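You operate a simulated robot arm through the tools that you are given. There is no shell and no other tool. Be economical: measure what you need, move in short steps, check, and stop when the job is done.

You are at the controls of a simulated two-armed robot. One attempt, no reset.

## Task
Hold the black-clasp bottle on the long table steady with one hand and open the black clasp with the other.

Only the result counts: the job must be done as asked and must still hold three seconds after the hand-in. Knocking over, shifting, dropping, spilling or breaking anything else fails it.

## Robot
Two 7-joint arms with two-finger parallel grippers on one trunk, on a base that drives. Base frame: it is fixed to the floor where the robot stands at the start and does not move with it; the origin is under the middle of the robot, x ahead of it, y to its left, z up; the surface under the hand at the start is at about z = 880. Units: mm, rad, N and s.
The left shoulder is at the start at [106, 171, 1188], the right one opposite. With the tool pointing down near the work surface each hand reaches from about 400 to 900 mm from the robot's upright axis, wherever it stands, measured 20 degrees to its own side. Places, roughly: black clasp [700, 200, 1100]; black-clasp bottle (6x6x21 cm) [700, 200, 1000]. Payload 4.4 kg a hand.
The tool frame of a hand sits at the grasp point between the pads (the TCP): z along the fingers, y along the line on which they close. The tips reach 23 mm beyond it. Largest opening 94 mm; finger width 38, thickness 10; the body of the gripper, 54 by 96 mm, starts 39 mm behind the TCP.
Orientation is told as [roll, pitch, yaw] about the base's x, y, z axes, in that order, counted from this pose: with the fingers straight down and closing along the base's y, the tool's x points along the base's -x, its y along +y and its z along -z.

## Interface
- The arms move only by the tool servo_tool. It takes "left_plan", "right_plan" or both (then of equal length, played together; a hand with none holds still); each is a list of rows, each a list of 7 numbers: the shift along the tool's x, y, z in mm, then the turn, a rotation vector about the tool's x, y, z in rad, then the opening in per cent of the stroke, from 0 (shut) to 100 (fully open). In form: [[x, y, z, wx, wy, wz, grip], ...]. A call has 1 to 12 rows; each row is the pose to reach, as a shift and turn from the pose commanded when the call began, along the tool's axes at that moment. Each row takes 0.2 s and may step no farther than 50 mm and 0.15 rad from the row before; otherwise, or with a gripper value out of range, the whole call is refused. A pose out of reach is approached as far as the arm can. The call stops where the force on the tool passes 40 N (or 10 N more than at its start, if that is more) or the arm is blocked; 0.2 s more then pass. Each finger travels about 72 mm/s and halts on what it meets, pressing with about 38 N; the grip force reading is that of the motor and also rises with nothing between the fingers. The clock runs only during rows and for 0.2 s after the last one: add rows that repeat a pose to give the fingers time. The reply holds the time, the measured pose of the TCP, the force on the tool along the base axes, the opening and the grip force, in the units named above and with some noise, with the torque about the TCP (base axes, N m) and any sound that the robot's microphone picked up.
- Cameras (640 x 400 px; columns grow to the right, rows downward): "scene" is now at [221.2, 15.5, 1371.7]; the picture's right is [0.17, -0.98, 0.00], its down [-0.16, -0.03, -0.99] and it looks along [0.97, 0.17, -0.17] (base axes); focal length 214 px, centre (320, 200). "left" rides on the left gripper at [87, -16, -74] in its tool frame; the picture's right is [0.18, 0.98, 0.00], its down [-0.58, 0.11, -0.81] and it looks along [-0.79, 0.15, 0.59] (tool axes); focal length 243 px, centre (320, 200). "right" rides on the right gripper at [87, 16, -75] in its tool frame; the picture's right is [-0.18, 0.98, 0.00], its down [-0.58, -0.11, -0.81] and it looks along [-0.79, -0.15, 0.59] (tool axes); focal length 243 px, centre (320, 200). There is no depth. A picture from a camera that has moved, and an enlarged one, comes with that camera's place and axes in the base frame and with its lens.
- snapshot(camera): a new picture of that camera. It takes no simulated time.
- lift_body(by): slides the trunk up (or, below 0, down) by that many mm; the arms and the scene camera ride with it, the base frame stays. It gives what a move gives, with no picture.
- roll_base(legs): drives the robot by 1 to 6 legs, each [ahead, left, turn to the left] in mm, mm and rad, along the robot's own axes; the way and the turn of a leg run together, so that a leg with both is an arc; at most 1500 mm and 3.142 rad a leg. The arms and the cameras ride along, it lands a little off, and it stops where it bumps. It gives what a move gives.
- aim_head(pan, tilt): turns the head with the scene camera to pan (to the left, within 1.396 rad either way) and tilt (down, from -0.506 to 1.204), counted from straight ahead of the robot. It gives what a move gives.
- zoom(camera, box): a new picture of the part [left, top, right, bottom] of that camera's present view, enlarged. It takes no simulated time.
- close_job(): hands the job in; it is judged then, once.

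Go step by step. Nothing tells you exact positions but the pictures and the camera data: compare them with the known pose of the tool, close in by small moves and look again before you grip or let go. The budget is 120 turns and 88 pictures, counting those below and the enlarged ones. Unless the task says otherwise, let go and move clear before handing in.

The tools are called after "Emit:" by a JSON object that holds its "api" and its "payload". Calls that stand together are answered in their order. servo_tool: Moves the arms, as the interface text tells. Its arguments: {"type":"object","properties":{"left_plan":{"type":"array"},"right_plan":{"type":"array"}},"required":[]} The other tools are called the same way: lift_body (by) slides the trunk up or down; roll_base (legs) drives the base; aim_head (pan, tilt) turns the head that bears the scene camera; snapshot (camera) takes a picture; zoom (camera, box) takes an enlarged picture of a part of a camera's view; close_job () hands the job in.

At the start:

```text
time_s: 0.0
left_ee_pos: [489.4, 302.5, 1336.8]
left_orientation: [0.0, -0.002, 0.0]
left_wrist_force: [0.0, -0.5, -0.7]
left_wrist_torque: [0.02, -0.02, 0.01]
left_opening: 94.0
left_gripper_force: 0.0
right_ee_pos: [455.3, -62.0, 1384.4]
right_orientation: [0.0, 0.001, 0.0]
right_wrist_force: [-0.5, -0.1, -0.7]
right_wrist_torque: [0.01, 0.02, 0.0]
right_opening: 94.0
right_gripper_force: 0.1
trunk travel left (down, up): [-200.0, 188.0]
robot x, y, heading: [0.6, 1.2, -0.002]
head pan, tilt: [0.175, 0.168]
```

scene: 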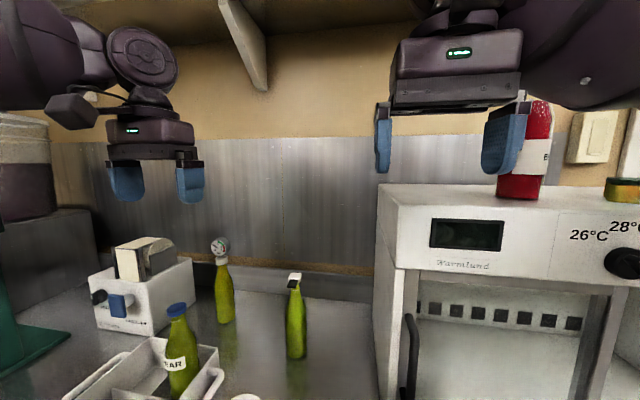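
right: 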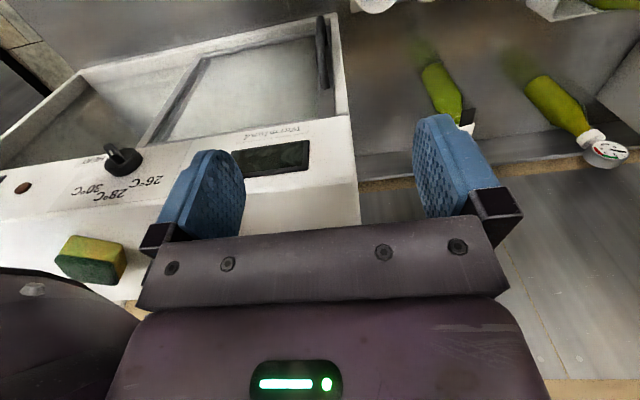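
left: 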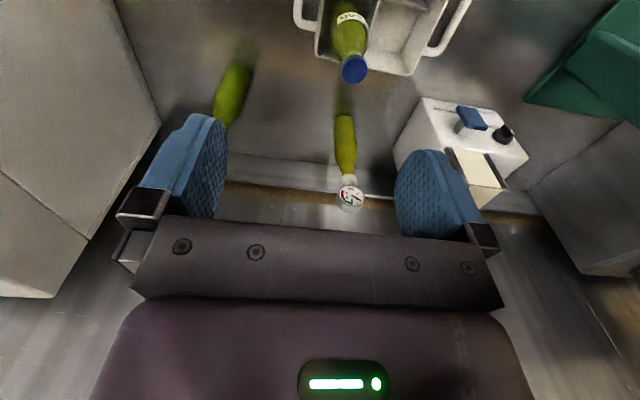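

I see three bottles on the long table. The one near the middle, at about pixel (296, 320), seems to have a white top with a dark clasp, so I'll look closer.

Emit:
{"api": "zoom", "payload": {"camera": "scene", "box": [250, 255, 346, 375]}}

Emit:
{"api": "zoom", "payload": {"camera": "scene", "box": [120, 220, 360, 370]}}

```text
3.33 times, centred on (298, 315) of scene
camera zoom: at [221.2, 15.5, 1371.7], right [0.17, -0.98, 0.0], down [-0.16, -0.03, -0.99], along [0.97, 0.17, -0.17], focal length 715 px, centre (393, -183)
```

zoom: 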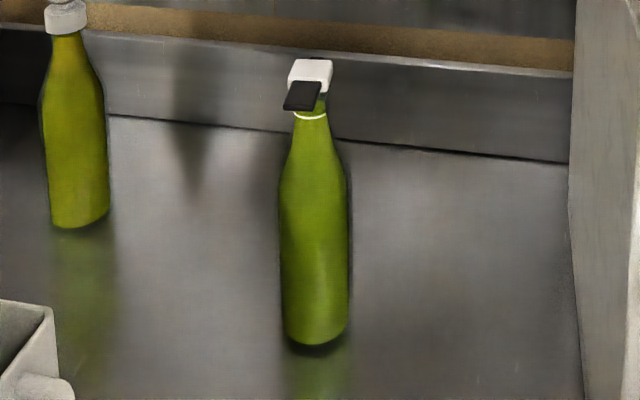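

```text
2.67 times, centred on (240, 295) of scene
camera zoom: at [221.2, 15.5, 1371.7], right [0.17, -0.98, 0.0], down [-0.16, -0.03, -0.99], along [0.97, 0.17, -0.17], focal length 572 px, centre (533, -53)
```

zoom: 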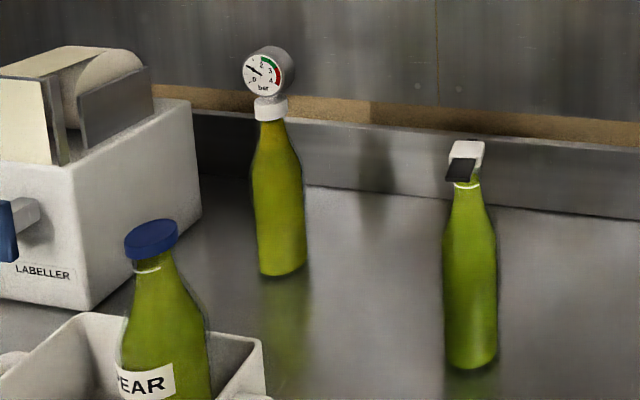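

The black-clasp bottle stands near [695, 160], with its cap top at about z 1095. The black tab hangs off the robot-facing side, so I'll check it from the wrist cameras.

Emit:
{"api": "zoom", "payload": {"camera": "right", "box": [390, 40, 510, 150]}}

Emit:
{"api": "aim_head", "payload": {"pan": 0.25, "tilt": 0.6}}

Emit:
{"api": "snapshot", "payload": {"camera": "scene"}}

```text
3.64 times, centred on (450, 95) of right
camera zoom: at [367.6, -44.6, 1458.1], right [0.18, 0.98, 0.0], down [0.58, -0.11, 0.81], along [0.79, -0.15, -0.59], focal length 882 px, centre (-153, 582)
```

zoom: 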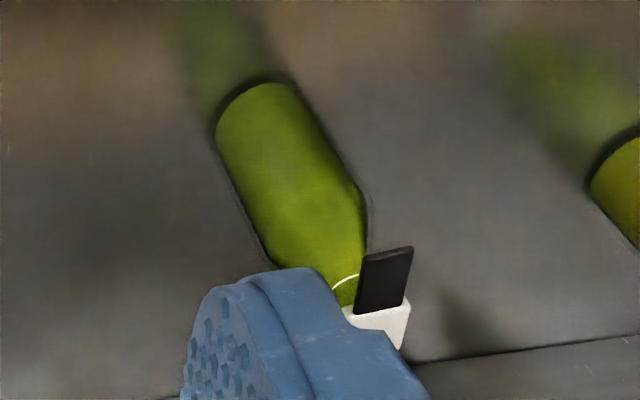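

```text
time_s: 0.9
left_ee_pos: [489.1, 302.4, 1337.6]
left_orientation: [0.0, 0.0, 0.001]
left_wrist_force: [-0.9, 0.5, -0.3]
left_wrist_torque: [-0.02, 0.04, -0.02]
left_opening: 93.9
left_gripper_force: 0.1
right_ee_pos: [455.2, -61.3, 1384.1]
right_orientation: [0.002, -0.001, 0.0]
right_wrist_force: [0.5, 0.6, 0.2]
right_wrist_torque: [-0.02, 0.01, 0.0]
right_opening: 93.8
right_gripper_force: 0.0
trunk travel left (down, up): [-200.0, 188.0]
robot x, y, heading: [0.7, 1.0, -0.0]
head pan, tilt: [0.25, 0.6]
```

```text
81 pictures are left
camera scene: at [215.3, 21.2, 1332.0], right [0.25, -0.97, 0.0], down [-0.55, -0.14, -0.83], along [0.8, 0.2, -0.56], focal length 214 px, centre (320, 200)
```

scene: 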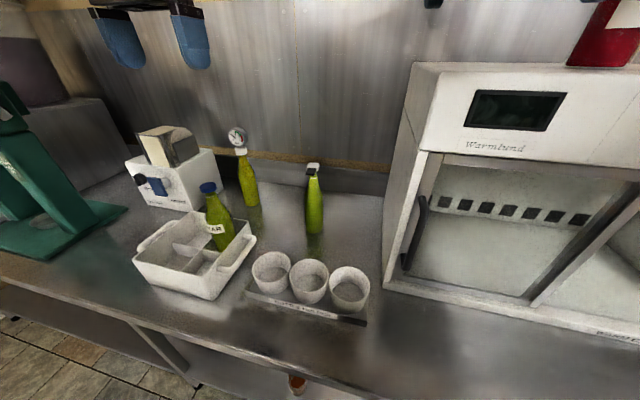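

The bottle is about [685, 155], the tab is on the robot side near [656, 154, 1100], and three cups stand in front at x 460–530. I'll tilt the right hand forward to approach the bottle over the cups, and its camera will give a better look on the way.

Emit:
{"api": "servo_tool", "payload": {"right_plan": [[-6, 14, 26, 0, -0.15, 0, 100], [-13, 28, 52, 0, -0.3, 0, 100], [-19, 43, 79, 0, -0.45, 0, 100], [-26, 57, 105, 0, -0.6, 0, 100], [-32, 72, 131, 0, -0.75, 0, 100], [-39, 86, 158, 0, -0.9, 0, 100], [-45, 100, 184, 0, -1.047, 0, 100]]}}

Emit:
{"api": "snapshot", "payload": {"camera": "right"}}

Emit:
{"api": "snapshot", "payload": {"camera": "scene"}}

```text
time_s: 2.5
left_ee_pos: [476.4, 293.9, 1344.3]
left_orientation: [0.005, -0.012, -0.004]
left_wrist_force: [0.3, 0.3, 0.7]
left_wrist_torque: [-0.01, -0.01, 0.0]
left_opening: 94.0
left_gripper_force: 0.0
right_ee_pos: [489.2, 29.0, 1206.0]
right_orientation: [0.018, -1.063, -0.025]
right_wrist_force: [-0.2, 0.3, 0.4]
right_wrist_torque: [-0.02, -0.02, 0.01]
right_opening: 94.1
right_gripper_force: 0.2
trunk travel left (down, up): [-200.0, 188.0]
robot x, y, heading: [-2.8, 0.4, -0.002]
head pan, tilt: [0.25, 0.6]
```

```text
80 pictures are left
camera right: at [381.2, 46.5, 1167.2], right [0.1, 0.98, 0.17], down [-0.42, -0.11, 0.9], along [0.9, -0.16, 0.4], focal length 243 px, centre (320, 200)
```

right: 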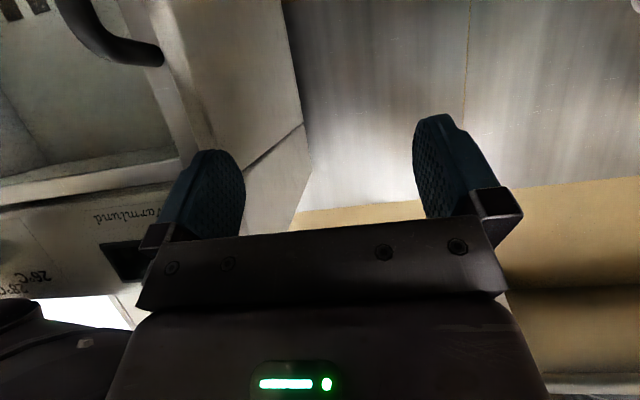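

```text
79 pictures are left
camera scene: at [201.2, 12.8, 1334.7], right [0.24, -0.97, 0.0], down [-0.54, -0.13, -0.83], along [0.81, 0.2, -0.56], focal length 214 px, centre (320, 200)
```

scene: 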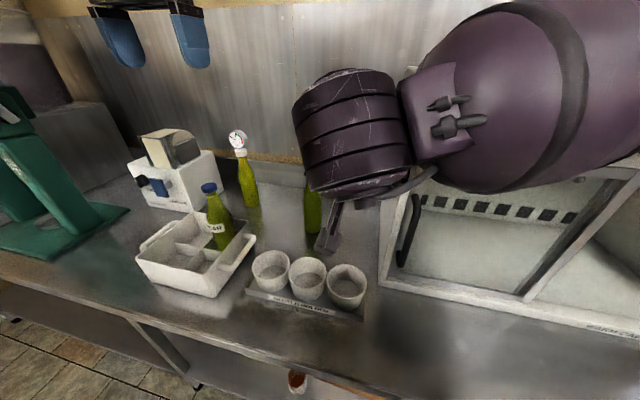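

The arm leans the trunk a little, but the readings take that into account. Next I'll yaw the right hand about 25° left and bring it to a pre-grasp stand-off.

Emit:
{"api": "servo_tool", "payload": {"right_plan": [[15, 11, 24, -0.064, 0, -0.035, 100], [29, 22, 47, -0.127, 0, -0.071, 100], [44, 33, 71, -0.19, 0, -0.106, 100], [59, 44, 95, -0.254, 0, -0.141, 100], [73, 55, 118, -0.317, 0, -0.177, 100], [88, 66, 142, -0.381, 0, -0.212, 100], [88, 66, 142, -0.381, 0, -0.212, 100]]}}

Emit:
{"api": "snapshot", "payload": {"camera": "right"}}

Emit:
{"api": "snapshot", "payload": {"camera": "scene"}}

Emit:
{"api": "snapshot", "payload": {"camera": "left"}}

```text
time_s: 4.3
left_ee_pos: [467.2, 312.7, 1348.3]
left_orientation: [-0.01, -0.024, 0.003]
left_wrist_force: [-0.1, 1.2, -0.7]
left_wrist_torque: [-0.01, -0.01, 0.01]
left_opening: 93.9
left_gripper_force: 0.0
right_ee_pos: [569.1, 126.7, 1131.4]
right_orientation: [-0.16, -1.182, 0.606]
right_wrist_force: [-0.3, -0.6, -0.5]
right_wrist_torque: [0.01, 0.03, 0.04]
right_opening: 94.0
right_gripper_force: 0.0
trunk travel left (down, up): [-200.0, 188.0]
robot x, y, heading: [-0.5, -1.7, 0.002]
head pan, tilt: [0.25, 0.6]
stopped in row 7 (right hand): the arm was blocked; the commanded pose is now the measured one
```

```text
78 pictures are left
camera right: at [470.2, 94.2, 1078.5], right [-0.38, 0.92, 0.11], down [-0.45, -0.29, 0.85], along [0.81, 0.27, 0.52], focal length 243 px, centre (320, 200)
```

right: 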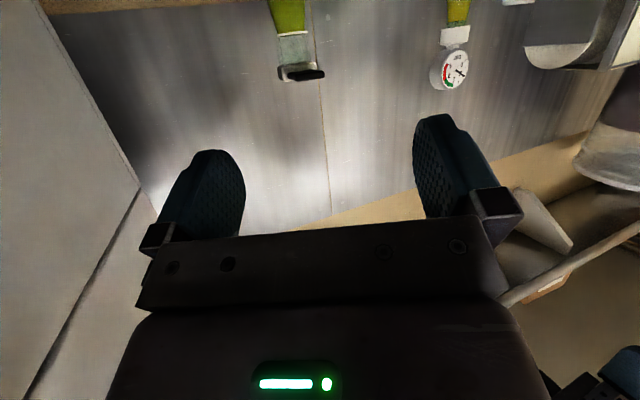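

```text
77 pictures are left
camera scene: at [193.2, 32.0, 1338.1], right [0.25, -0.97, 0.01], down [-0.53, -0.15, -0.83], along [0.81, 0.2, -0.55], focal length 214 px, centre (320, 200)
```

scene: 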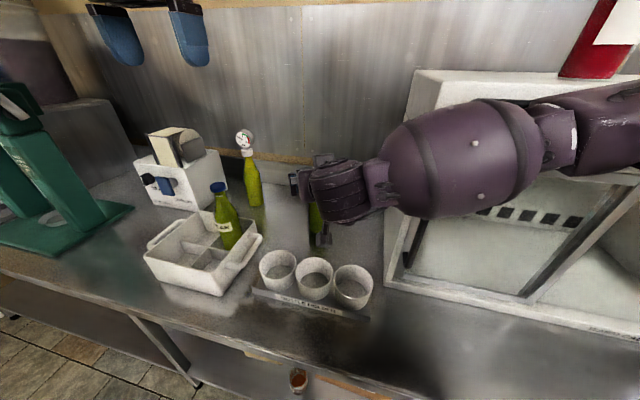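

```text
76 pictures are left
camera left: at [378.6, 297.9, 1420.3], right [-0.19, 0.98, -0.01], down [0.56, 0.12, 0.82], along [0.81, 0.14, -0.57], focal length 243 px, centre (320, 200)
```

left: 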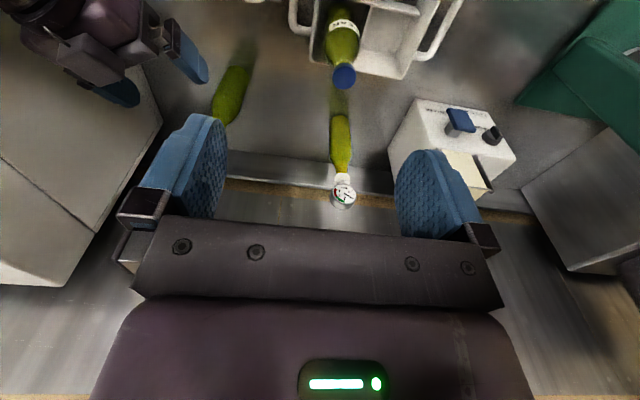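

The right arm was blocked, probably because its forearm touched the oven front. I'll zoom on the clasp, which this view shows from below, and then back off.

Emit:
{"api": "zoom", "payload": {"camera": "right", "box": [250, 0, 370, 100]}}

Emit:
{"api": "servo_tool", "payload": {"right_plan": [[0, 0, -20, 0, 0, 0, 100], [0, 0, -40, 0.05, 0, 0.05, 100], [0, 0, -60, 0.1, 0, 0.1, 100], [0, 0, -80, 0.15, 0, 0.1, 100]]}}

Emit:
{"api": "snapshot", "payload": {"camera": "scene"}}

```text
4.00 times, centred on (310, 50) of right
camera zoom: at [470.2, 94.2, 1078.5], right [-0.38, 0.92, 0.11], down [-0.45, -0.29, 0.85], along [0.81, 0.27, 0.52], focal length 970 px, centre (360, 800)
```

zoom: 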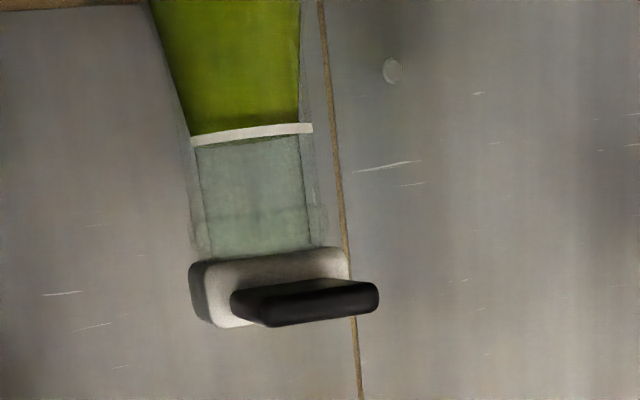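

```text
time_s: 5.3
left_ee_pos: [467.3, 302.2, 1345.0]
left_orientation: [-0.002, -0.018, -0.001]
left_wrist_force: [-0.4, 0.8, 0.3]
left_wrist_torque: [-0.01, 0.0, -0.02]
left_opening: 93.9
left_gripper_force: 0.0
right_ee_pos: [500.9, 83.9, 1152.1]
right_orientation: [-0.031, -1.177, 0.303]
right_wrist_force: [0.4, -0.2, 0.3]
right_wrist_torque: [0.03, 0.01, -0.01]
right_opening: 93.9
right_gripper_force: 0.0
trunk travel left (down, up): [-200.0, 188.0]
robot x, y, heading: [0.2, -0.4, -0.005]
head pan, tilt: [0.25, 0.6]
```

```text
74 pictures are left
camera scene: at [194.0, 21.7, 1335.9], right [0.24, -0.97, 0.01], down [-0.53, -0.14, -0.83], along [0.81, 0.2, -0.55], focal length 214 px, centre (320, 200)
```

scene: 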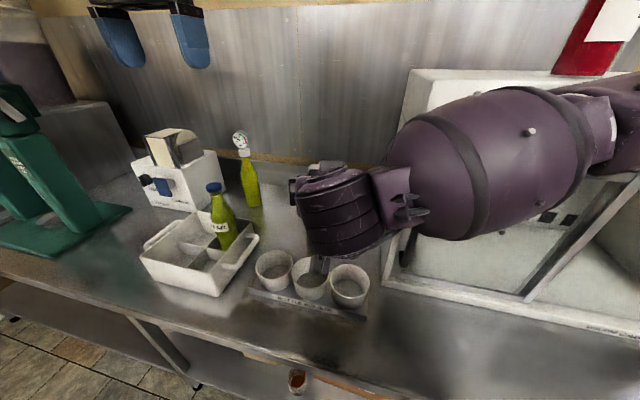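

The tab sticks out horizontally toward the robot from the cap top, near [650, 155, 1095], so lifting it from below should open it. To keep the right arm off the oven I'll shift the base left by 140 mm.

Emit:
{"api": "roll_base", "payload": {"legs": [[0, 140, 0]]}}

Emit:
{"api": "snapshot", "payload": {"camera": "scene"}}

```text
time_s: 6.0
left_ee_pos: [473.5, 305.0, 1341.4]
left_orientation: [-0.004, -0.01, -0.007]
left_wrist_force: [-0.1, -0.1, 0.2]
left_wrist_torque: [-0.03, 0.0, 0.0]
left_opening: 94.0
left_gripper_force: 0.0
right_ee_pos: [504.9, 85.6, 1152.2]
right_orientation: [-0.03, -1.181, 0.293]
right_wrist_force: [-0.2, 0.2, -0.7]
right_wrist_torque: [0.02, -0.02, 0.0]
right_opening: 93.9
right_gripper_force: 0.0
trunk travel left (down, up): [-200.0, 188.0]
robot x, y, heading: [-1.9, -3.1, -0.012]
head pan, tilt: [0.25, 0.6]
stopped in leg 1: the robot was blocked; the commanded pose is now the measured one
```

```text
73 pictures are left
camera scene: at [196.9, 25.3, 1333.5], right [0.24, -0.97, 0.01], down [-0.54, -0.14, -0.83], along [0.81, 0.2, -0.55], focal length 214 px, centre (320, 200)
```

scene: 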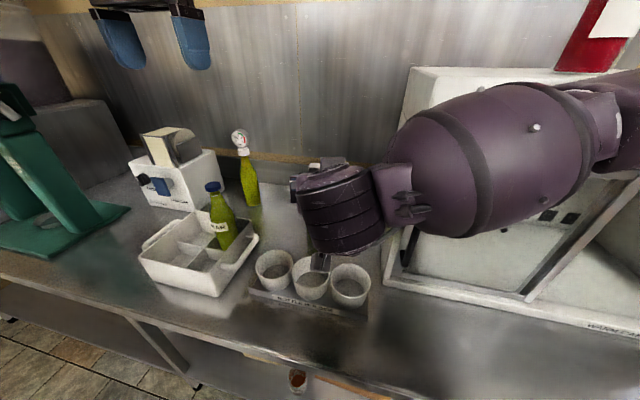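

The base hit something right away, so I'll look down on both sides to find it.

Emit:
{"api": "aim_head", "payload": {"pan": 0.6, "tilt": 1.2}}

Emit:
{"api": "snapshot", "payload": {"camera": "scene"}}

Emit:
{"api": "aim_head", "payload": {"pan": 1.39, "tilt": 0.8}}

Emit:
{"api": "snapshot", "payload": {"camera": "scene"}}

```text
time_s: 7.0
left_ee_pos: [470.7, 305.1, 1343.1]
left_orientation: [-0.002, -0.017, -0.004]
left_wrist_force: [0.2, 0.5, -0.1]
left_wrist_torque: [0.0, 0.0, 0.02]
left_opening: 94.1
left_gripper_force: 0.0
right_ee_pos: [504.1, 86.1, 1151.4]
right_orientation: [-0.027, -1.18, 0.296]
right_wrist_force: [0.6, 0.4, -0.1]
right_wrist_torque: [0.01, -0.02, 0.05]
right_opening: 93.8
right_gripper_force: 0.0
trunk travel left (down, up): [-200.0, 188.0]
robot x, y, heading: [-5.1, 4.9, 0.002]
head pan, tilt: [0.6, 1.201]
```

```text
72 pictures are left
camera scene: at [156.8, 34.3, 1289.8], right [0.56, -0.83, 0.01], down [-0.77, -0.52, -0.37], along [0.31, 0.2, -0.93], focal length 214 px, centre (320, 200)
```

scene: 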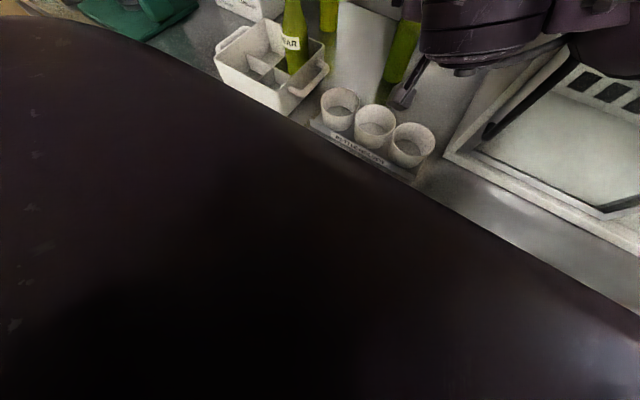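

```text
time_s: 8.2
left_ee_pos: [469.2, 304.2, 1343.9]
left_orientation: [-0.002, -0.016, -0.004]
left_wrist_force: [-0.2, 1.1, 1.0]
left_wrist_torque: [-0.01, 0.0, 0.0]
left_opening: 94.1
left_gripper_force: 0.0
right_ee_pos: [504.3, 84.6, 1152.2]
right_orientation: [-0.029, -1.179, 0.297]
right_wrist_force: [0.7, 0.2, -0.7]
right_wrist_torque: [-0.02, 0.0, 0.01]
right_opening: 94.3
right_gripper_force: 0.1
trunk travel left (down, up): [-200.0, 188.0]
robot x, y, heading: [0.6, 0.5, -0.003]
head pan, tilt: [1.389, 0.799]
```

```text
71 pictures are left
camera scene: at [125.0, 81.9, 1317.0], right [0.98, -0.19, 0.02], down [-0.12, -0.71, -0.7], along [0.14, 0.68, -0.72], focal length 214 px, centre (320, 200)
```

scene: 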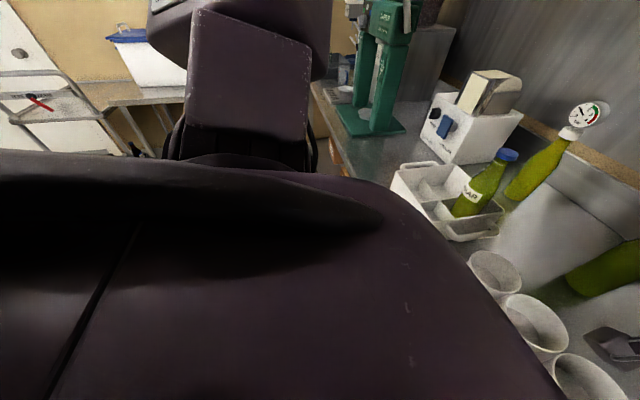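

Nothing visible explains the block, so the base may be brushing the table edge. I'll back away 60 mm, then try going left.

Emit:
{"api": "roll_base", "payload": {"legs": [[-60, 0, 0], [0, 140, 0]]}}

Emit:
{"api": "aim_head", "payload": {"pan": 0.2, "tilt": 0.5}}

Emit:
{"api": "snapshot", "payload": {"camera": "scene"}}

```text
time_s: 10.6
left_ee_pos: [430.6, 442.9, 1337.7]
left_orientation: [0.0, 0.001, -0.007]
left_wrist_force: [0.5, 0.2, -0.4]
left_wrist_torque: [0.0, 0.01, 0.01]
left_opening: 94.0
left_gripper_force: 0.0
right_ee_pos: [460.7, 223.3, 1145.3]
right_orientation: [-0.013, -1.166, 0.284]
right_wrist_force: [0.3, 0.0, 1.0]
right_wrist_torque: [-0.01, -0.03, 0.0]
right_opening: 94.1
right_gripper_force: 0.1
trunk travel left (down, up): [-200.0, 188.0]
robot x, y, heading: [-58.4, 141.3, -0.009]
head pan, tilt: [1.389, 0.799]
```

```text
time_s: 12.0
left_ee_pos: [430.8, 441.7, 1337.8]
left_orientation: [-0.001, 0.001, -0.004]
left_wrist_force: [-0.6, -0.4, 0.2]
left_wrist_torque: [-0.02, 0.0, -0.02]
left_opening: 93.9
left_gripper_force: 0.1
right_ee_pos: [460.4, 224.7, 1144.8]
right_orientation: [-0.014, -1.167, 0.282]
right_wrist_force: [0.0, 0.0, 0.7]
right_wrist_torque: [0.02, 0.03, 0.0]
right_opening: 93.8
right_gripper_force: 0.0
trunk travel left (down, up): [-200.0, 188.0]
robot x, y, heading: [-60.8, 143.8, -0.006]
head pan, tilt: [0.201, 0.499]
```

```text
70 pictures are left
camera scene: at [158.6, 159.1, 1341.0], right [0.19, -0.98, 0.0], down [-0.47, -0.09, -0.88], along [0.86, 0.17, -0.48], focal length 214 px, centre (320, 200)
```

scene: 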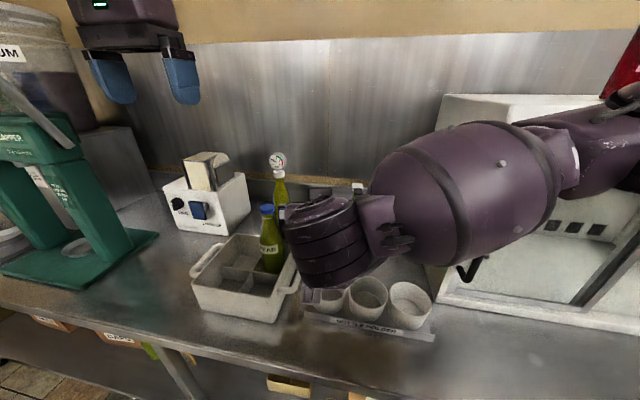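

The base is free now at about (-60, 143) and the lean has gone. I'll bring the right hand in front of the bottle at z about 1080, staying above the cups.

Emit:
{"api": "servo_tool", "payload": {"right_plan": [[5, -22, 16, 0, 0, 0, 100], [10, -44, 32, 0, 0, 0, 100], [15, -65, 48, 0, 0, 0, 100], [20, -87, 64, 0, 0, 0, 100], [25, -109, 80, 0, 0, 0, 100], [30, -131, 96, 0, 0, 0, 100]]}}

Emit:
{"api": "snapshot", "payload": {"camera": "scene"}}

Emit:
{"api": "snapshot", "payload": {"camera": "right"}}

Emit:
{"api": "snapshot", "payload": {"camera": "left"}}

```text
time_s: 13.4
left_ee_pos: [431.1, 441.6, 1337.8]
left_orientation: [0.0, -0.001, -0.006]
left_wrist_force: [-0.1, -0.7, -0.5]
left_wrist_torque: [-0.03, -0.01, 0.01]
left_opening: 94.1
left_gripper_force: 0.1
right_ee_pos: [569.8, 116.4, 1078.8]
right_orientation: [-0.013, -1.165, 0.281]
right_wrist_force: [0.6, -0.5, -0.3]
right_wrist_torque: [-0.01, 0.04, -0.01]
right_opening: 93.7
right_gripper_force: 0.1
trunk travel left (down, up): [-200.0, 188.0]
robot x, y, heading: [-59.2, 144.5, -0.008]
head pan, tilt: [0.201, 0.499]
```

```text
69 pictures are left
camera scene: at [159.1, 158.3, 1340.9], right [0.19, -0.98, 0.0], down [-0.47, -0.09, -0.88], along [0.86, 0.17, -0.48], focal length 214 px, centre (320, 200)
```

scene: 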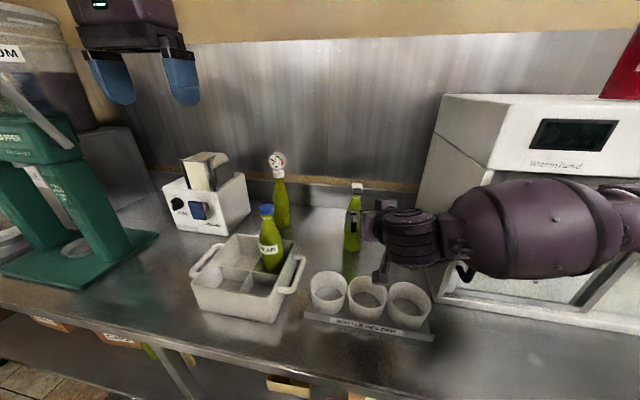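

```text
68 pictures are left
camera right: at [466.2, 105.6, 1029.0], right [-0.19, 0.97, 0.16], down [-0.47, -0.24, 0.85], along [0.86, 0.09, 0.5], focal length 243 px, centre (320, 200)
```

right: 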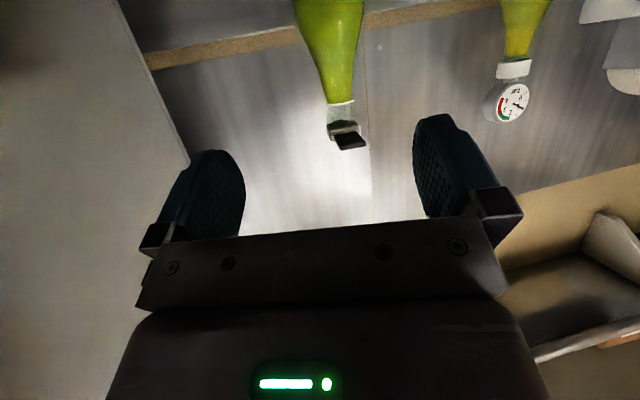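

```text
67 pictures are left
camera left: at [344.8, 425.8, 1411.5], right [-0.18, 0.98, 0.0], down [0.58, 0.11, 0.81], along [0.79, 0.14, -0.59], focal length 243 px, centre (320, 200)
```

left: 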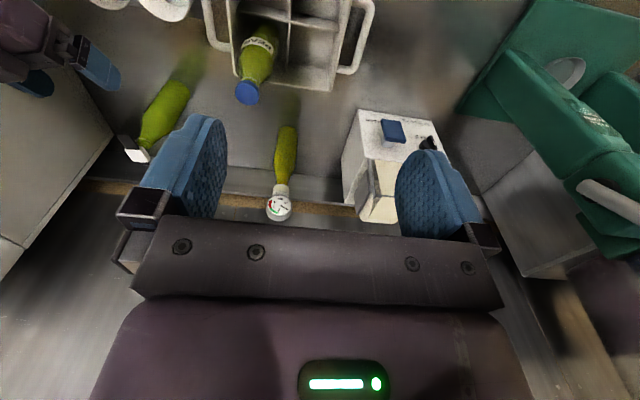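

Emit:
{"api": "zoom", "payload": {"camera": "scene", "box": [310, 170, 406, 290]}}

Emit:
{"api": "zoom", "payload": {"camera": "left", "box": [90, 70, 210, 170]}}

Emit:
{"api": "zoom", "payload": {"camera": "right", "box": [270, 0, 420, 160]}}

```text
3.33 times, centred on (358, 230) of scene
camera zoom: at [159.1, 158.3, 1340.9], right [0.19, -0.98, 0.0], down [-0.47, -0.09, -0.88], along [0.86, 0.17, -0.48], focal length 715 px, centre (193, 100)
```

zoom: 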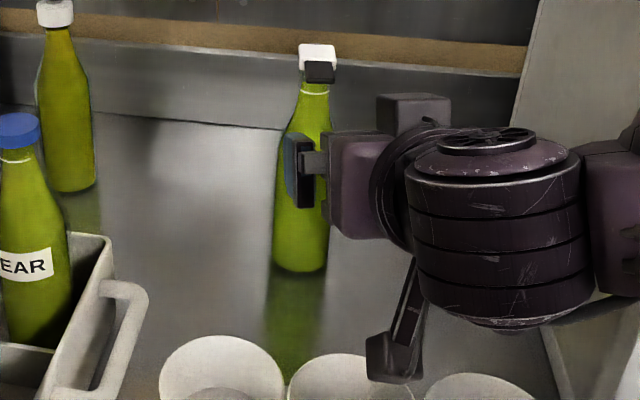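

```text
4.00 times, centred on (150, 120) of left
camera zoom: at [344.8, 425.8, 1411.5], right [-0.18, 0.98, 0.0], down [0.58, 0.11, 0.81], along [0.79, 0.14, -0.59], focal length 970 px, centre (1000, 520)
```

zoom: 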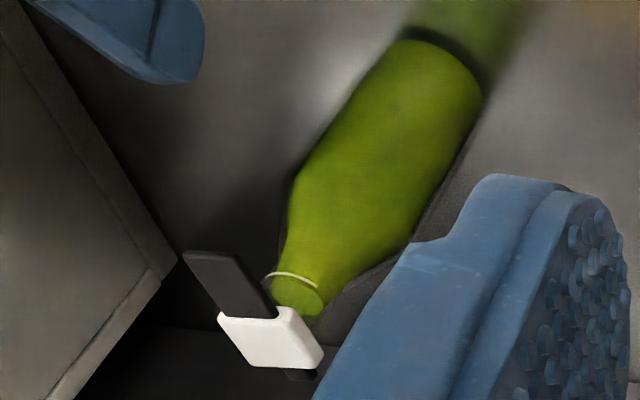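

```text
2.50 times, centred on (345, 80) of right
camera zoom: at [466.2, 105.6, 1029.0], right [-0.19, 0.97, 0.16], down [-0.47, -0.24, 0.85], along [0.86, 0.09, 0.5], focal length 606 px, centre (258, 500)
```

zoom: 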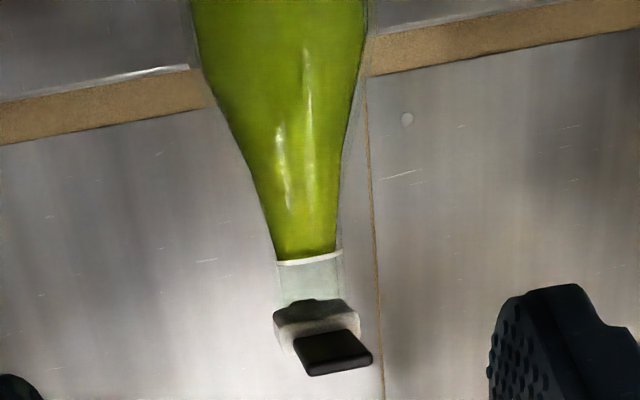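

Triangulated: the tab spans x 647–679, y 148–168, z about 1089–1097, and the bottle axis is at about (695, 160) with a straight body up to z 1000. I'll advance to straddle the bottle above the grasp height.

Emit:
{"api": "servo_tool", "payload": {"right_plan": [[2, 2, 27, 0, 0, 0, 100], [4, 4, 53, 0, 0, 0, 100], [6, 6, 80, 0, 0, 0, 100], [8, 8, 106, 0, 0, 0, 100]]}}

Emit:
{"api": "zoom", "payload": {"camera": "scene", "box": [290, 160, 450, 300]}}

Emit:
{"api": "snapshot", "payload": {"camera": "right"}}

```text
time_s: 14.4
left_ee_pos: [425.1, 447.1, 1339.9]
left_orientation: [-0.004, -0.005, -0.003]
left_wrist_force: [1.5, 0.9, -0.2]
left_wrist_torque: [-0.03, 0.05, -0.01]
left_opening: 94.3
left_gripper_force: 0.0
right_ee_pos: [654.1, 155.6, 1037.8]
right_orientation: [-0.023, -1.173, 0.294]
right_wrist_force: [2.7, -0.6, -0.8]
right_wrist_torque: [0.01, 0.02, 0.01]
right_opening: 94.0
right_gripper_force: 0.1
trunk travel left (down, up): [-200.0, 188.0]
robot x, y, heading: [-62.0, 142.1, -0.006]
head pan, tilt: [0.201, 0.499]
```

```text
2.86 times, centred on (370, 230) of scene
camera zoom: at [153.1, 162.6, 1342.3], right [0.19, -0.98, 0.0], down [-0.47, -0.1, -0.88], along [0.86, 0.17, -0.48], focal length 613 px, centre (177, 114)
```

zoom: 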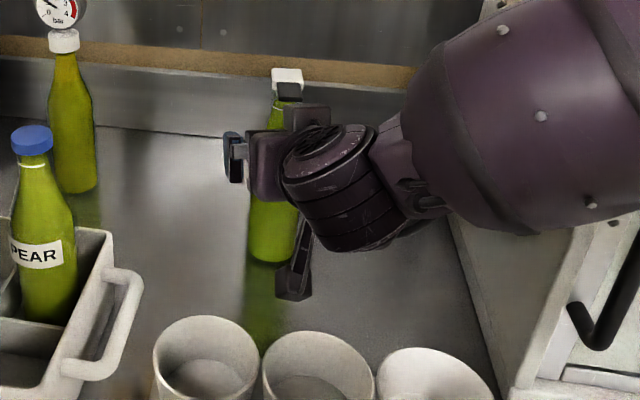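

```text
62 pictures are left
camera right: at [550.9, 143.5, 986.6], right [-0.2, 0.97, 0.16], down [-0.47, -0.24, 0.85], along [0.86, 0.09, 0.5], focal length 243 px, centre (320, 200)
```

right: 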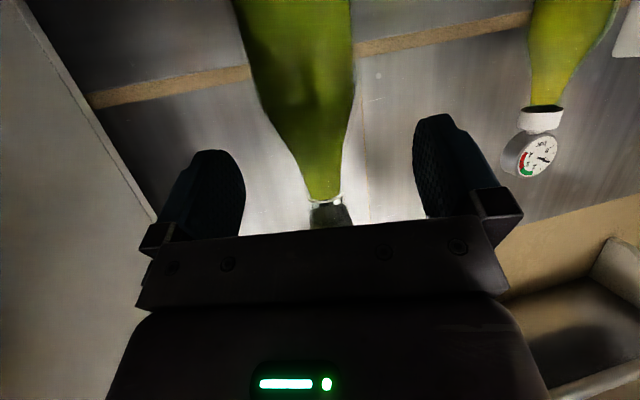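

The reading leans again (left hand shifted by 6 mm), so the right forearm is brushing the oven front. I'll back out the way I came, drive farther left, and come in straighter.

Emit:
{"api": "servo_tool", "payload": {"right_plan": [[-2, -2, -27, 0, 0, 0, 100], [-4, -4, -53, 0, 0, 0, 100], [-6, -6, -80, 0, 0, 0, 100], [-12, -8, -115, 0, 0, 0, 100]]}}

Emit:
{"api": "roll_base", "payload": {"legs": [[0, 130, 0]]}}

Emit:
{"api": "snapshot", "payload": {"camera": "scene"}}

```text
time_s: 15.4
left_ee_pos: [428.8, 441.0, 1338.3]
left_orientation: [-0.001, -0.002, -0.006]
left_wrist_force: [0.5, -0.4, 0.2]
left_wrist_torque: [0.01, -0.02, -0.01]
left_opening: 94.0
left_gripper_force: 0.0
right_ee_pos: [562.2, 114.3, 1088.7]
right_orientation: [-0.013, -1.164, 0.281]
right_wrist_force: [-0.2, 0.8, 0.7]
right_wrist_torque: [-0.02, 0.01, 0.0]
right_opening: 94.0
right_gripper_force: 0.2
trunk travel left (down, up): [-200.0, 188.0]
robot x, y, heading: [-55.9, 138.6, -0.006]
head pan, tilt: [0.201, 0.499]
```

```text
time_s: 17.2
left_ee_pos: [430.7, 572.0, 1336.5]
left_orientation: [0.001, 0.0, -0.006]
left_wrist_force: [-0.7, 0.2, -0.1]
left_wrist_torque: [-0.03, -0.01, 0.01]
left_opening: 93.9
left_gripper_force: 0.1
right_ee_pos: [564.2, 245.3, 1087.2]
right_orientation: [-0.013, -1.168, 0.284]
right_wrist_force: [-0.1, 0.3, -1.4]
right_wrist_torque: [0.0, 0.01, 0.0]
right_opening: 94.0
right_gripper_force: 0.1
trunk travel left (down, up): [-200.0, 188.0]
robot x, y, heading: [-57.8, 273.0, -0.006]
head pan, tilt: [0.201, 0.499]
```

```text
61 pictures are left
camera scene: at [159.3, 288.3, 1341.0], right [0.19, -0.98, 0.0], down [-0.47, -0.09, -0.88], along [0.86, 0.17, -0.48], focal length 214 px, centre (320, 200)
```

scene: 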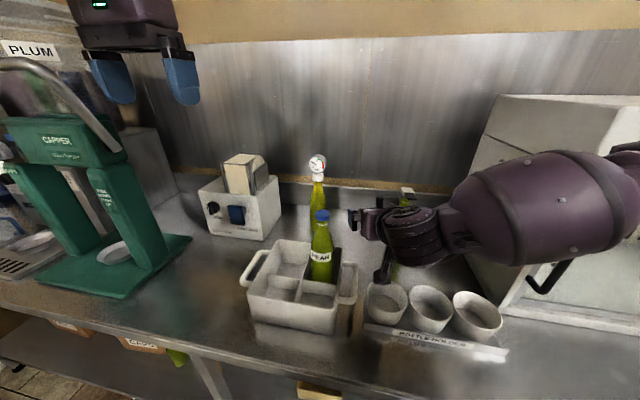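

The base is now at y about 273. I'll swing the right hand back in front of the bottle with its yaw reduced to about 0.

Emit:
{"api": "servo_tool", "payload": {"right_plan": [[3, -23, -5, 0.065, 0, 0.028, 100], [6, -46, -11, 0.13, 0, 0.056, 100], [9, -69, -16, 0.196, 0, 0.084, 100], [11, -92, -22, 0.261, 0, 0.112, 100], [11, -92, -22, 0.261, 0, 0.112, 100]]}}

Emit:
{"api": "snapshot", "payload": {"camera": "scene"}}

```text
time_s: 18.4
left_ee_pos: [430.5, 571.1, 1337.7]
left_orientation: [0.0, 0.0, -0.004]
left_wrist_force: [0.6, 0.0, -0.5]
left_wrist_torque: [-0.01, -0.01, 0.01]
left_opening: 94.0
left_gripper_force: 0.1
right_ee_pos: [565.4, 149.8, 1086.4]
right_orientation: [-0.014, -1.167, -0.004]
right_wrist_force: [-0.6, -0.6, -0.9]
right_wrist_torque: [0.02, -0.02, 0.0]
right_opening: 93.9
right_gripper_force: 0.1
trunk travel left (down, up): [-200.0, 188.0]
robot x, y, heading: [-60.8, 273.0, -0.004]
head pan, tilt: [0.201, 0.499]
```

```text
60 pictures are left
camera scene: at [159.4, 288.1, 1341.0], right [0.19, -0.98, 0.0], down [-0.47, -0.09, -0.88], along [0.86, 0.17, -0.48], focal length 214 px, centre (320, 200)
```

scene: 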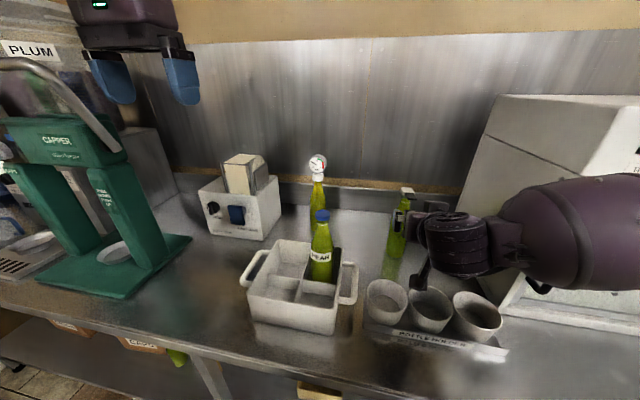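

The elbow still bows out toward the oven. Driving the base 110 mm back will straighten the arm, and then I'll go forward again.

Emit:
{"api": "roll_base", "payload": {"legs": [[-110, 0, 0]]}}

Emit:
{"api": "servo_tool", "payload": {"right_plan": [[-14, 0, 33, 0, 0, 0, 100], [-28, 0, 67, 0, 0, 0, 100], [-41, 0, 100, 0, 0, 0, 100]]}}

Emit:
{"api": "snapshot", "payload": {"camera": "scene"}}

```text
time_s: 19.6
left_ee_pos: [320.3, 572.9, 1336.3]
left_orientation: [-0.001, 0.001, -0.003]
left_wrist_force: [-0.7, 0.7, 0.4]
left_wrist_torque: [-0.01, 0.01, -0.06]
left_opening: 94.3
left_gripper_force: 0.1
right_ee_pos: [455.3, 150.4, 1085.1]
right_orientation: [-0.011, -1.167, -0.003]
right_wrist_force: [0.9, 0.3, 0.3]
right_wrist_torque: [-0.01, -0.02, 0.01]
right_opening: 93.8
right_gripper_force: 0.0
trunk travel left (down, up): [-200.0, 188.0]
robot x, y, heading: [-170.8, 273.0, -0.01]
head pan, tilt: [0.201, 0.499]
```

```text
time_s: 20.4
left_ee_pos: [322.1, 572.6, 1336.4]
left_orientation: [0.001, 0.001, -0.004]
left_wrist_force: [0.5, 0.0, 0.4]
left_wrist_torque: [0.01, 0.0, -0.03]
left_opening: 94.2
left_gripper_force: 0.0
right_ee_pos: [564.7, 148.4, 1083.8]
right_orientation: [-0.014, -1.166, -0.002]
right_wrist_force: [0.8, 0.6, 0.9]
right_wrist_torque: [-0.02, -0.02, 0.0]
right_opening: 93.9
right_gripper_force: 0.1
trunk travel left (down, up): [-200.0, 188.0]
robot x, y, heading: [-169.9, 271.5, -0.011]
head pan, tilt: [0.201, 0.499]
```

```text
59 pictures are left
camera scene: at [50.2, 288.4, 1340.7], right [0.19, -0.98, 0.0], down [-0.47, -0.09, -0.88], along [0.86, 0.17, -0.48], focal length 214 px, centre (320, 200)
```

scene: 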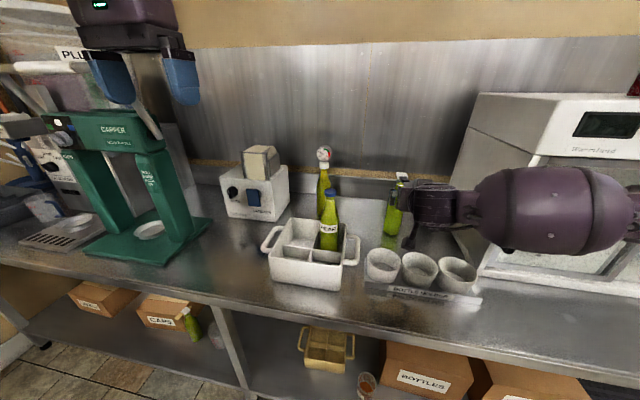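

The elbow is still far to the right. Backing up another 100 mm should straighten the arm enough to clear the oven.

Emit:
{"api": "roll_base", "payload": {"legs": [[-100, 0, 0]]}}

Emit:
{"api": "servo_tool", "payload": {"right_plan": [[-13, 0, 31, 0, 0, 0, 100], [-26, 0, 62, 0, 0, 0, 100], [-39, 0, 92, 0, 0, 0, 100]]}}

Emit:
{"api": "snapshot", "payload": {"camera": "scene"}}

```text
time_s: 21.6
left_ee_pos: [220.8, 573.0, 1336.9]
left_orientation: [0.0, -0.001, -0.005]
left_wrist_force: [0.2, -0.4, 0.1]
left_wrist_torque: [0.0, 0.01, 0.0]
left_opening: 94.2
left_gripper_force: 0.0
right_ee_pos: [464.9, 149.0, 1084.9]
right_orientation: [-0.012, -1.168, -0.002]
right_wrist_force: [-0.1, -0.4, 0.0]
right_wrist_torque: [0.02, 0.02, -0.01]
right_opening: 93.9
right_gripper_force: 0.1
trunk travel left (down, up): [-200.0, 188.0]
robot x, y, heading: [-270.6, 270.5, -0.009]
head pan, tilt: [0.201, 0.499]
```

```text
time_s: 22.4
left_ee_pos: [223.4, 571.9, 1336.2]
left_orientation: [0.002, -0.002, -0.006]
left_wrist_force: [0.0, -0.3, -0.6]
left_wrist_torque: [0.02, 0.03, -0.01]
left_opening: 93.9
left_gripper_force: 0.2
right_ee_pos: [564.8, 148.9, 1085.0]
right_orientation: [-0.015, -1.166, -0.003]
right_wrist_force: [-0.7, 0.1, -0.2]
right_wrist_torque: [-0.01, -0.05, -0.01]
right_opening: 93.8
right_gripper_force: 0.1
trunk travel left (down, up): [-200.0, 188.0]
robot x, y, heading: [-271.8, 270.8, -0.004]
head pan, tilt: [0.201, 0.499]
```

```text
58 pictures are left
camera scene: at [-49.2, 289.0, 1340.7], right [0.19, -0.98, 0.0], down [-0.47, -0.09, -0.88], along [0.86, 0.17, -0.48], focal length 214 px, centre (320, 200)
```

scene: 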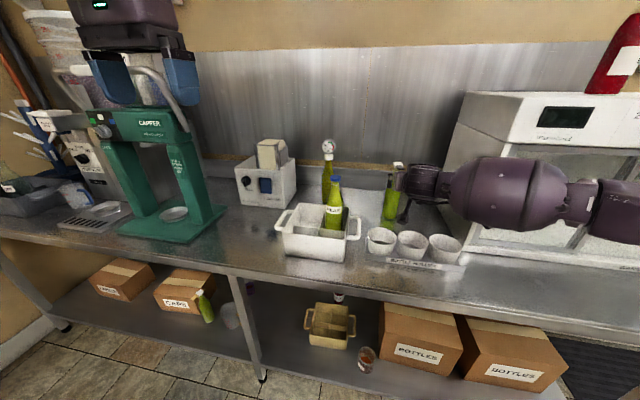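

The elbow is still too near the oven front, so I'll turn the whole robot about 0.4 rad right and shift it left, which swings the elbow away. First I'll raise and retract the right hand so it passes over the tray bottle.

Emit:
{"api": "servo_tool", "payload": {"right_plan": [[-24, 0, -42, 0, 0, 0, 100], [-48, 0, -84, 0, 0, 0, 100], [-73, 0, -125, 0, 0, 0, 100], [-97, 0, -167, 0, 0, 0, 100]]}}

Emit:
{"api": "roll_base", "payload": {"legs": [[0, 0, -0.4]]}}

Emit:
{"api": "snapshot", "payload": {"camera": "scene"}}

```text
time_s: 23.4
left_ee_pos: [219.9, 572.9, 1337.4]
left_orientation: [0.0, -0.001, -0.005]
left_wrist_force: [-0.4, 0.1, 0.4]
left_wrist_torque: [-0.03, -0.05, -0.01]
left_opening: 94.1
left_gripper_force: 0.1
right_ee_pos: [447.9, 150.3, 1240.7]
right_orientation: [-0.014, -1.168, 0.001]
right_wrist_force: [-0.4, 0.4, 0.1]
right_wrist_torque: [-0.01, 0.01, 0.01]
right_opening: 94.0
right_gripper_force: 0.0
trunk travel left (down, up): [-200.0, 188.0]
robot x, y, heading: [-268.6, 276.1, -0.006]
head pan, tilt: [0.201, 0.499]
```

```text
time_s: 24.9
left_ee_pos: [298.4, 355.9, 1337.3]
left_orientation: [0.002, 0.0, -0.405]
left_wrist_force: [0.3, 0.1, 0.2]
left_wrist_torque: [-0.02, 0.02, -0.02]
left_opening: 93.8
left_gripper_force: 0.1
right_ee_pos: [344.1, -121.9, 1238.5]
right_orientation: [-0.013, -1.168, -0.407]
right_wrist_force: [0.1, 0.1, -0.1]
right_wrist_torque: [-0.02, -0.02, 0.0]
right_opening: 94.2
right_gripper_force: 0.0
trunk travel left (down, up): [-200.0, 188.0]
robot x, y, heading: [-271.7, 273.3, -0.408]
head pan, tilt: [0.201, 0.499]
```

```text
57 pictures are left
camera scene: at [-61.0, 201.5, 1341.0], right [-0.21, -0.98, 0.0], down [-0.47, 0.1, -0.88], along [0.86, -0.18, -0.48], focal length 214 px, centre (320, 200)
```

scene: 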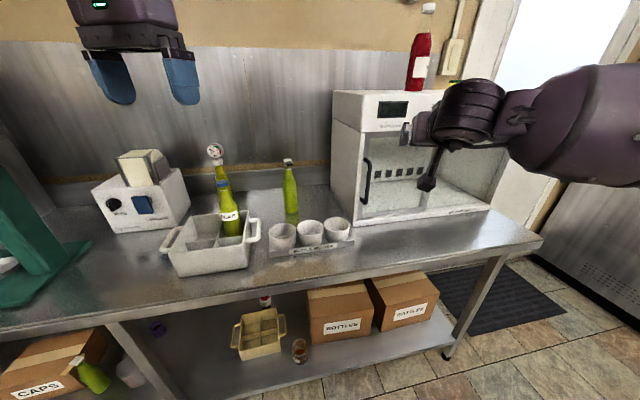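

That looks clear. Now I'll drive left along the robot's own axis.

Emit:
{"api": "roll_base", "payload": {"legs": [[-10, 320, 0]]}}

Emit:
{"api": "aim_head", "payload": {"pan": 0.0, "tilt": 0.4}}

Emit:
{"api": "snapshot", "payload": {"camera": "scene"}}

```text
time_s: 28.3
left_ee_pos: [418.9, 657.5, 1337.0]
left_orientation: [0.0, 0.001, -0.405]
left_wrist_force: [0.5, -0.2, 0.1]
left_wrist_torque: [-0.01, -0.03, -0.01]
left_opening: 94.1
left_gripper_force: 0.1
right_ee_pos: [462.3, 178.6, 1240.1]
right_orientation: [-0.013, -1.168, -0.401]
right_wrist_force: [0.2, 0.4, -0.4]
right_wrist_torque: [-0.02, -0.01, -0.03]
right_opening: 94.1
right_gripper_force: 0.1
trunk travel left (down, up): [-200.0, 188.0]
robot x, y, heading: [-151.8, 571.5, -0.406]
head pan, tilt: [0.201, 0.499]
```

```text
time_s: 29.1
left_ee_pos: [417.0, 654.7, 1337.7]
left_orientation: [0.001, 0.0, -0.406]
left_wrist_force: [-0.2, 1.2, 0.1]
left_wrist_torque: [-0.03, 0.02, -0.02]
left_opening: 94.2
left_gripper_force: 0.2
right_ee_pos: [461.4, 178.3, 1237.9]
right_orientation: [-0.014, -1.167, -0.403]
right_wrist_force: [0.7, -0.3, 0.0]
right_wrist_torque: [0.02, -0.04, 0.03]
right_opening: 94.0
right_gripper_force: 0.0
trunk travel left (down, up): [-200.0, 188.0]
robot x, y, heading: [-153.0, 570.5, -0.404]
head pan, tilt: [0.0, 0.4]
```

```text
56 pictures are left
camera scene: at [52.9, 482.5, 1350.1], right [-0.39, -0.92, 0.0], down [-0.36, 0.15, -0.92], along [0.85, -0.36, -0.39], focal length 214 px, centre (320, 200)
```

scene: 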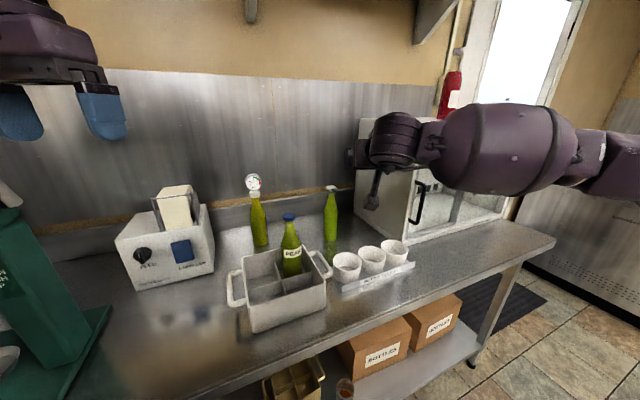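

The elbow now stays away from the oven. I'll bring the right hand to the pre-grasp point with yaw about -0.15.

Emit:
{"api": "servo_tool", "payload": {"right_plan": [[21, 9, 31, -0.046, 0, -0.02, 100], [41, 18, 63, -0.093, 0, -0.04, 100], [62, 27, 94, -0.14, 0, -0.06, 100], [83, 35, 126, -0.186, 0, -0.08, 100], [103, 44, 157, -0.232, 0, -0.1, 100], [103, 44, 157, -0.232, 0, -0.1, 100]]}}

Emit:
{"api": "snapshot", "payload": {"camera": "scene"}}

Emit:
{"api": "snapshot", "payload": {"camera": "right"}}

```text
time_s: 30.5
left_ee_pos: [417.4, 655.4, 1337.5]
left_orientation: [0.0, -0.003, -0.404]
left_wrist_force: [-0.7, -0.1, -0.4]
left_wrist_torque: [0.0, 0.0, -0.02]
left_opening: 94.1
left_gripper_force: 0.0
right_ee_pos: [573.1, 176.6, 1082.7]
right_orientation: [-0.015, -1.167, -0.147]
right_wrist_force: [1.1, 0.2, -0.4]
right_wrist_torque: [-0.02, 0.02, -0.03]
right_opening: 93.8
right_gripper_force: 0.0
trunk travel left (down, up): [-200.0, 188.0]
robot x, y, heading: [-147.7, 569.2, -0.404]
head pan, tilt: [0.0, 0.4]
```

```text
55 pictures are left
camera scene: at [52.1, 482.6, 1350.4], right [-0.4, -0.92, 0.0], down [-0.36, 0.15, -0.92], along [0.85, -0.36, -0.39], focal length 214 px, centre (320, 200)
```

scene: 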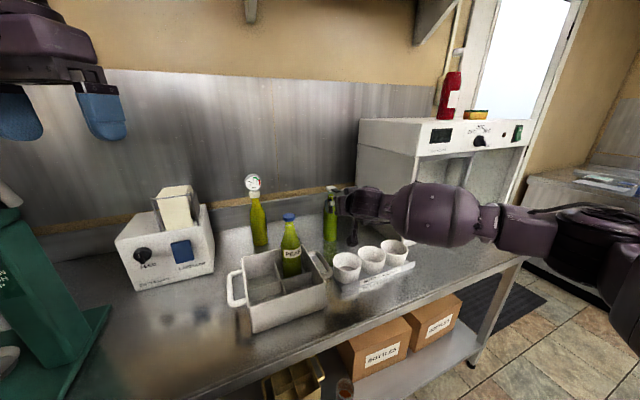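

```text
54 pictures are left
camera right: at [473.0, 208.8, 1032.1], right [0.23, 0.96, 0.16], down [-0.52, -0.02, 0.85], along [0.82, -0.28, 0.5], focal length 243 px, centre (320, 200)
```

right: 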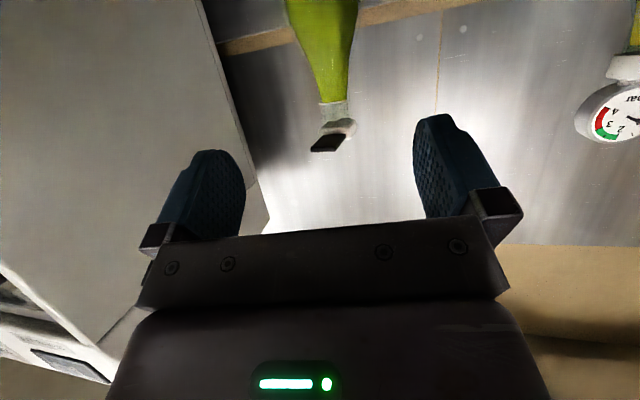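

The elbow is well clear now and the bottle is centred between the fingers. Next I'll advance to the straddle point.

Emit:
{"api": "servo_tool", "payload": {"right_plan": [[4, 0, 25, 0, 0, 0, 100], [8, 1, 50, 0, 0, 0, 100], [11, 1, 75, 0, 0, 0, 100], [15, 1.5, 100, 0, 0, 0, 100]]}}

Emit:
{"api": "zoom", "payload": {"camera": "scene", "box": [300, 170, 420, 280]}}

Emit:
{"api": "snapshot", "payload": {"camera": "right"}}

```text
time_s: 31.5
left_ee_pos: [418.5, 655.3, 1336.3]
left_orientation: [0.001, 0.0, -0.406]
left_wrist_force: [0.3, 0.4, -0.4]
left_wrist_torque: [0.0, 0.0, 0.02]
left_opening: 94.1
left_gripper_force: 0.0
right_ee_pos: [658.6, 162.8, 1028.8]
right_orientation: [-0.016, -1.164, -0.149]
right_wrist_force: [0.1, -0.7, -0.3]
right_wrist_torque: [0.02, 0.02, -0.01]
right_opening: 94.0
right_gripper_force: 0.1
trunk travel left (down, up): [-200.0, 188.0]
robot x, y, heading: [-148.0, 569.9, -0.407]
head pan, tilt: [0.0, 0.4]
```

```text
3.64 times, centred on (360, 225) of scene
camera zoom: at [53.7, 482.7, 1349.9], right [-0.4, -0.92, 0.0], down [-0.36, 0.15, -0.92], along [0.85, -0.36, -0.39], focal length 780 px, centre (174, 109)
```

zoom: 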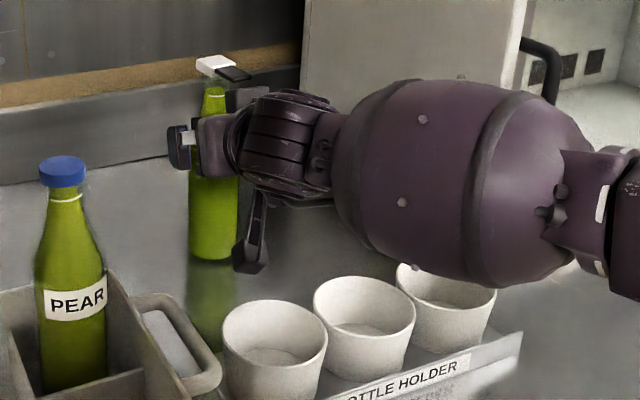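

```text
52 pictures are left
camera right: at [559.8, 196.1, 977.5], right [0.23, 0.96, 0.16], down [-0.52, -0.02, 0.85], along [0.82, -0.28, 0.5], focal length 243 px, centre (320, 200)
```

right: 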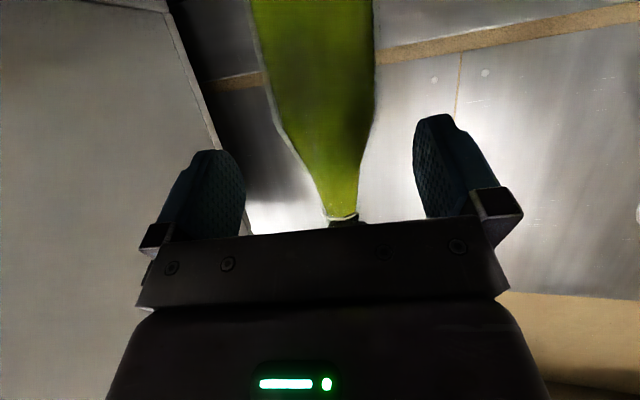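

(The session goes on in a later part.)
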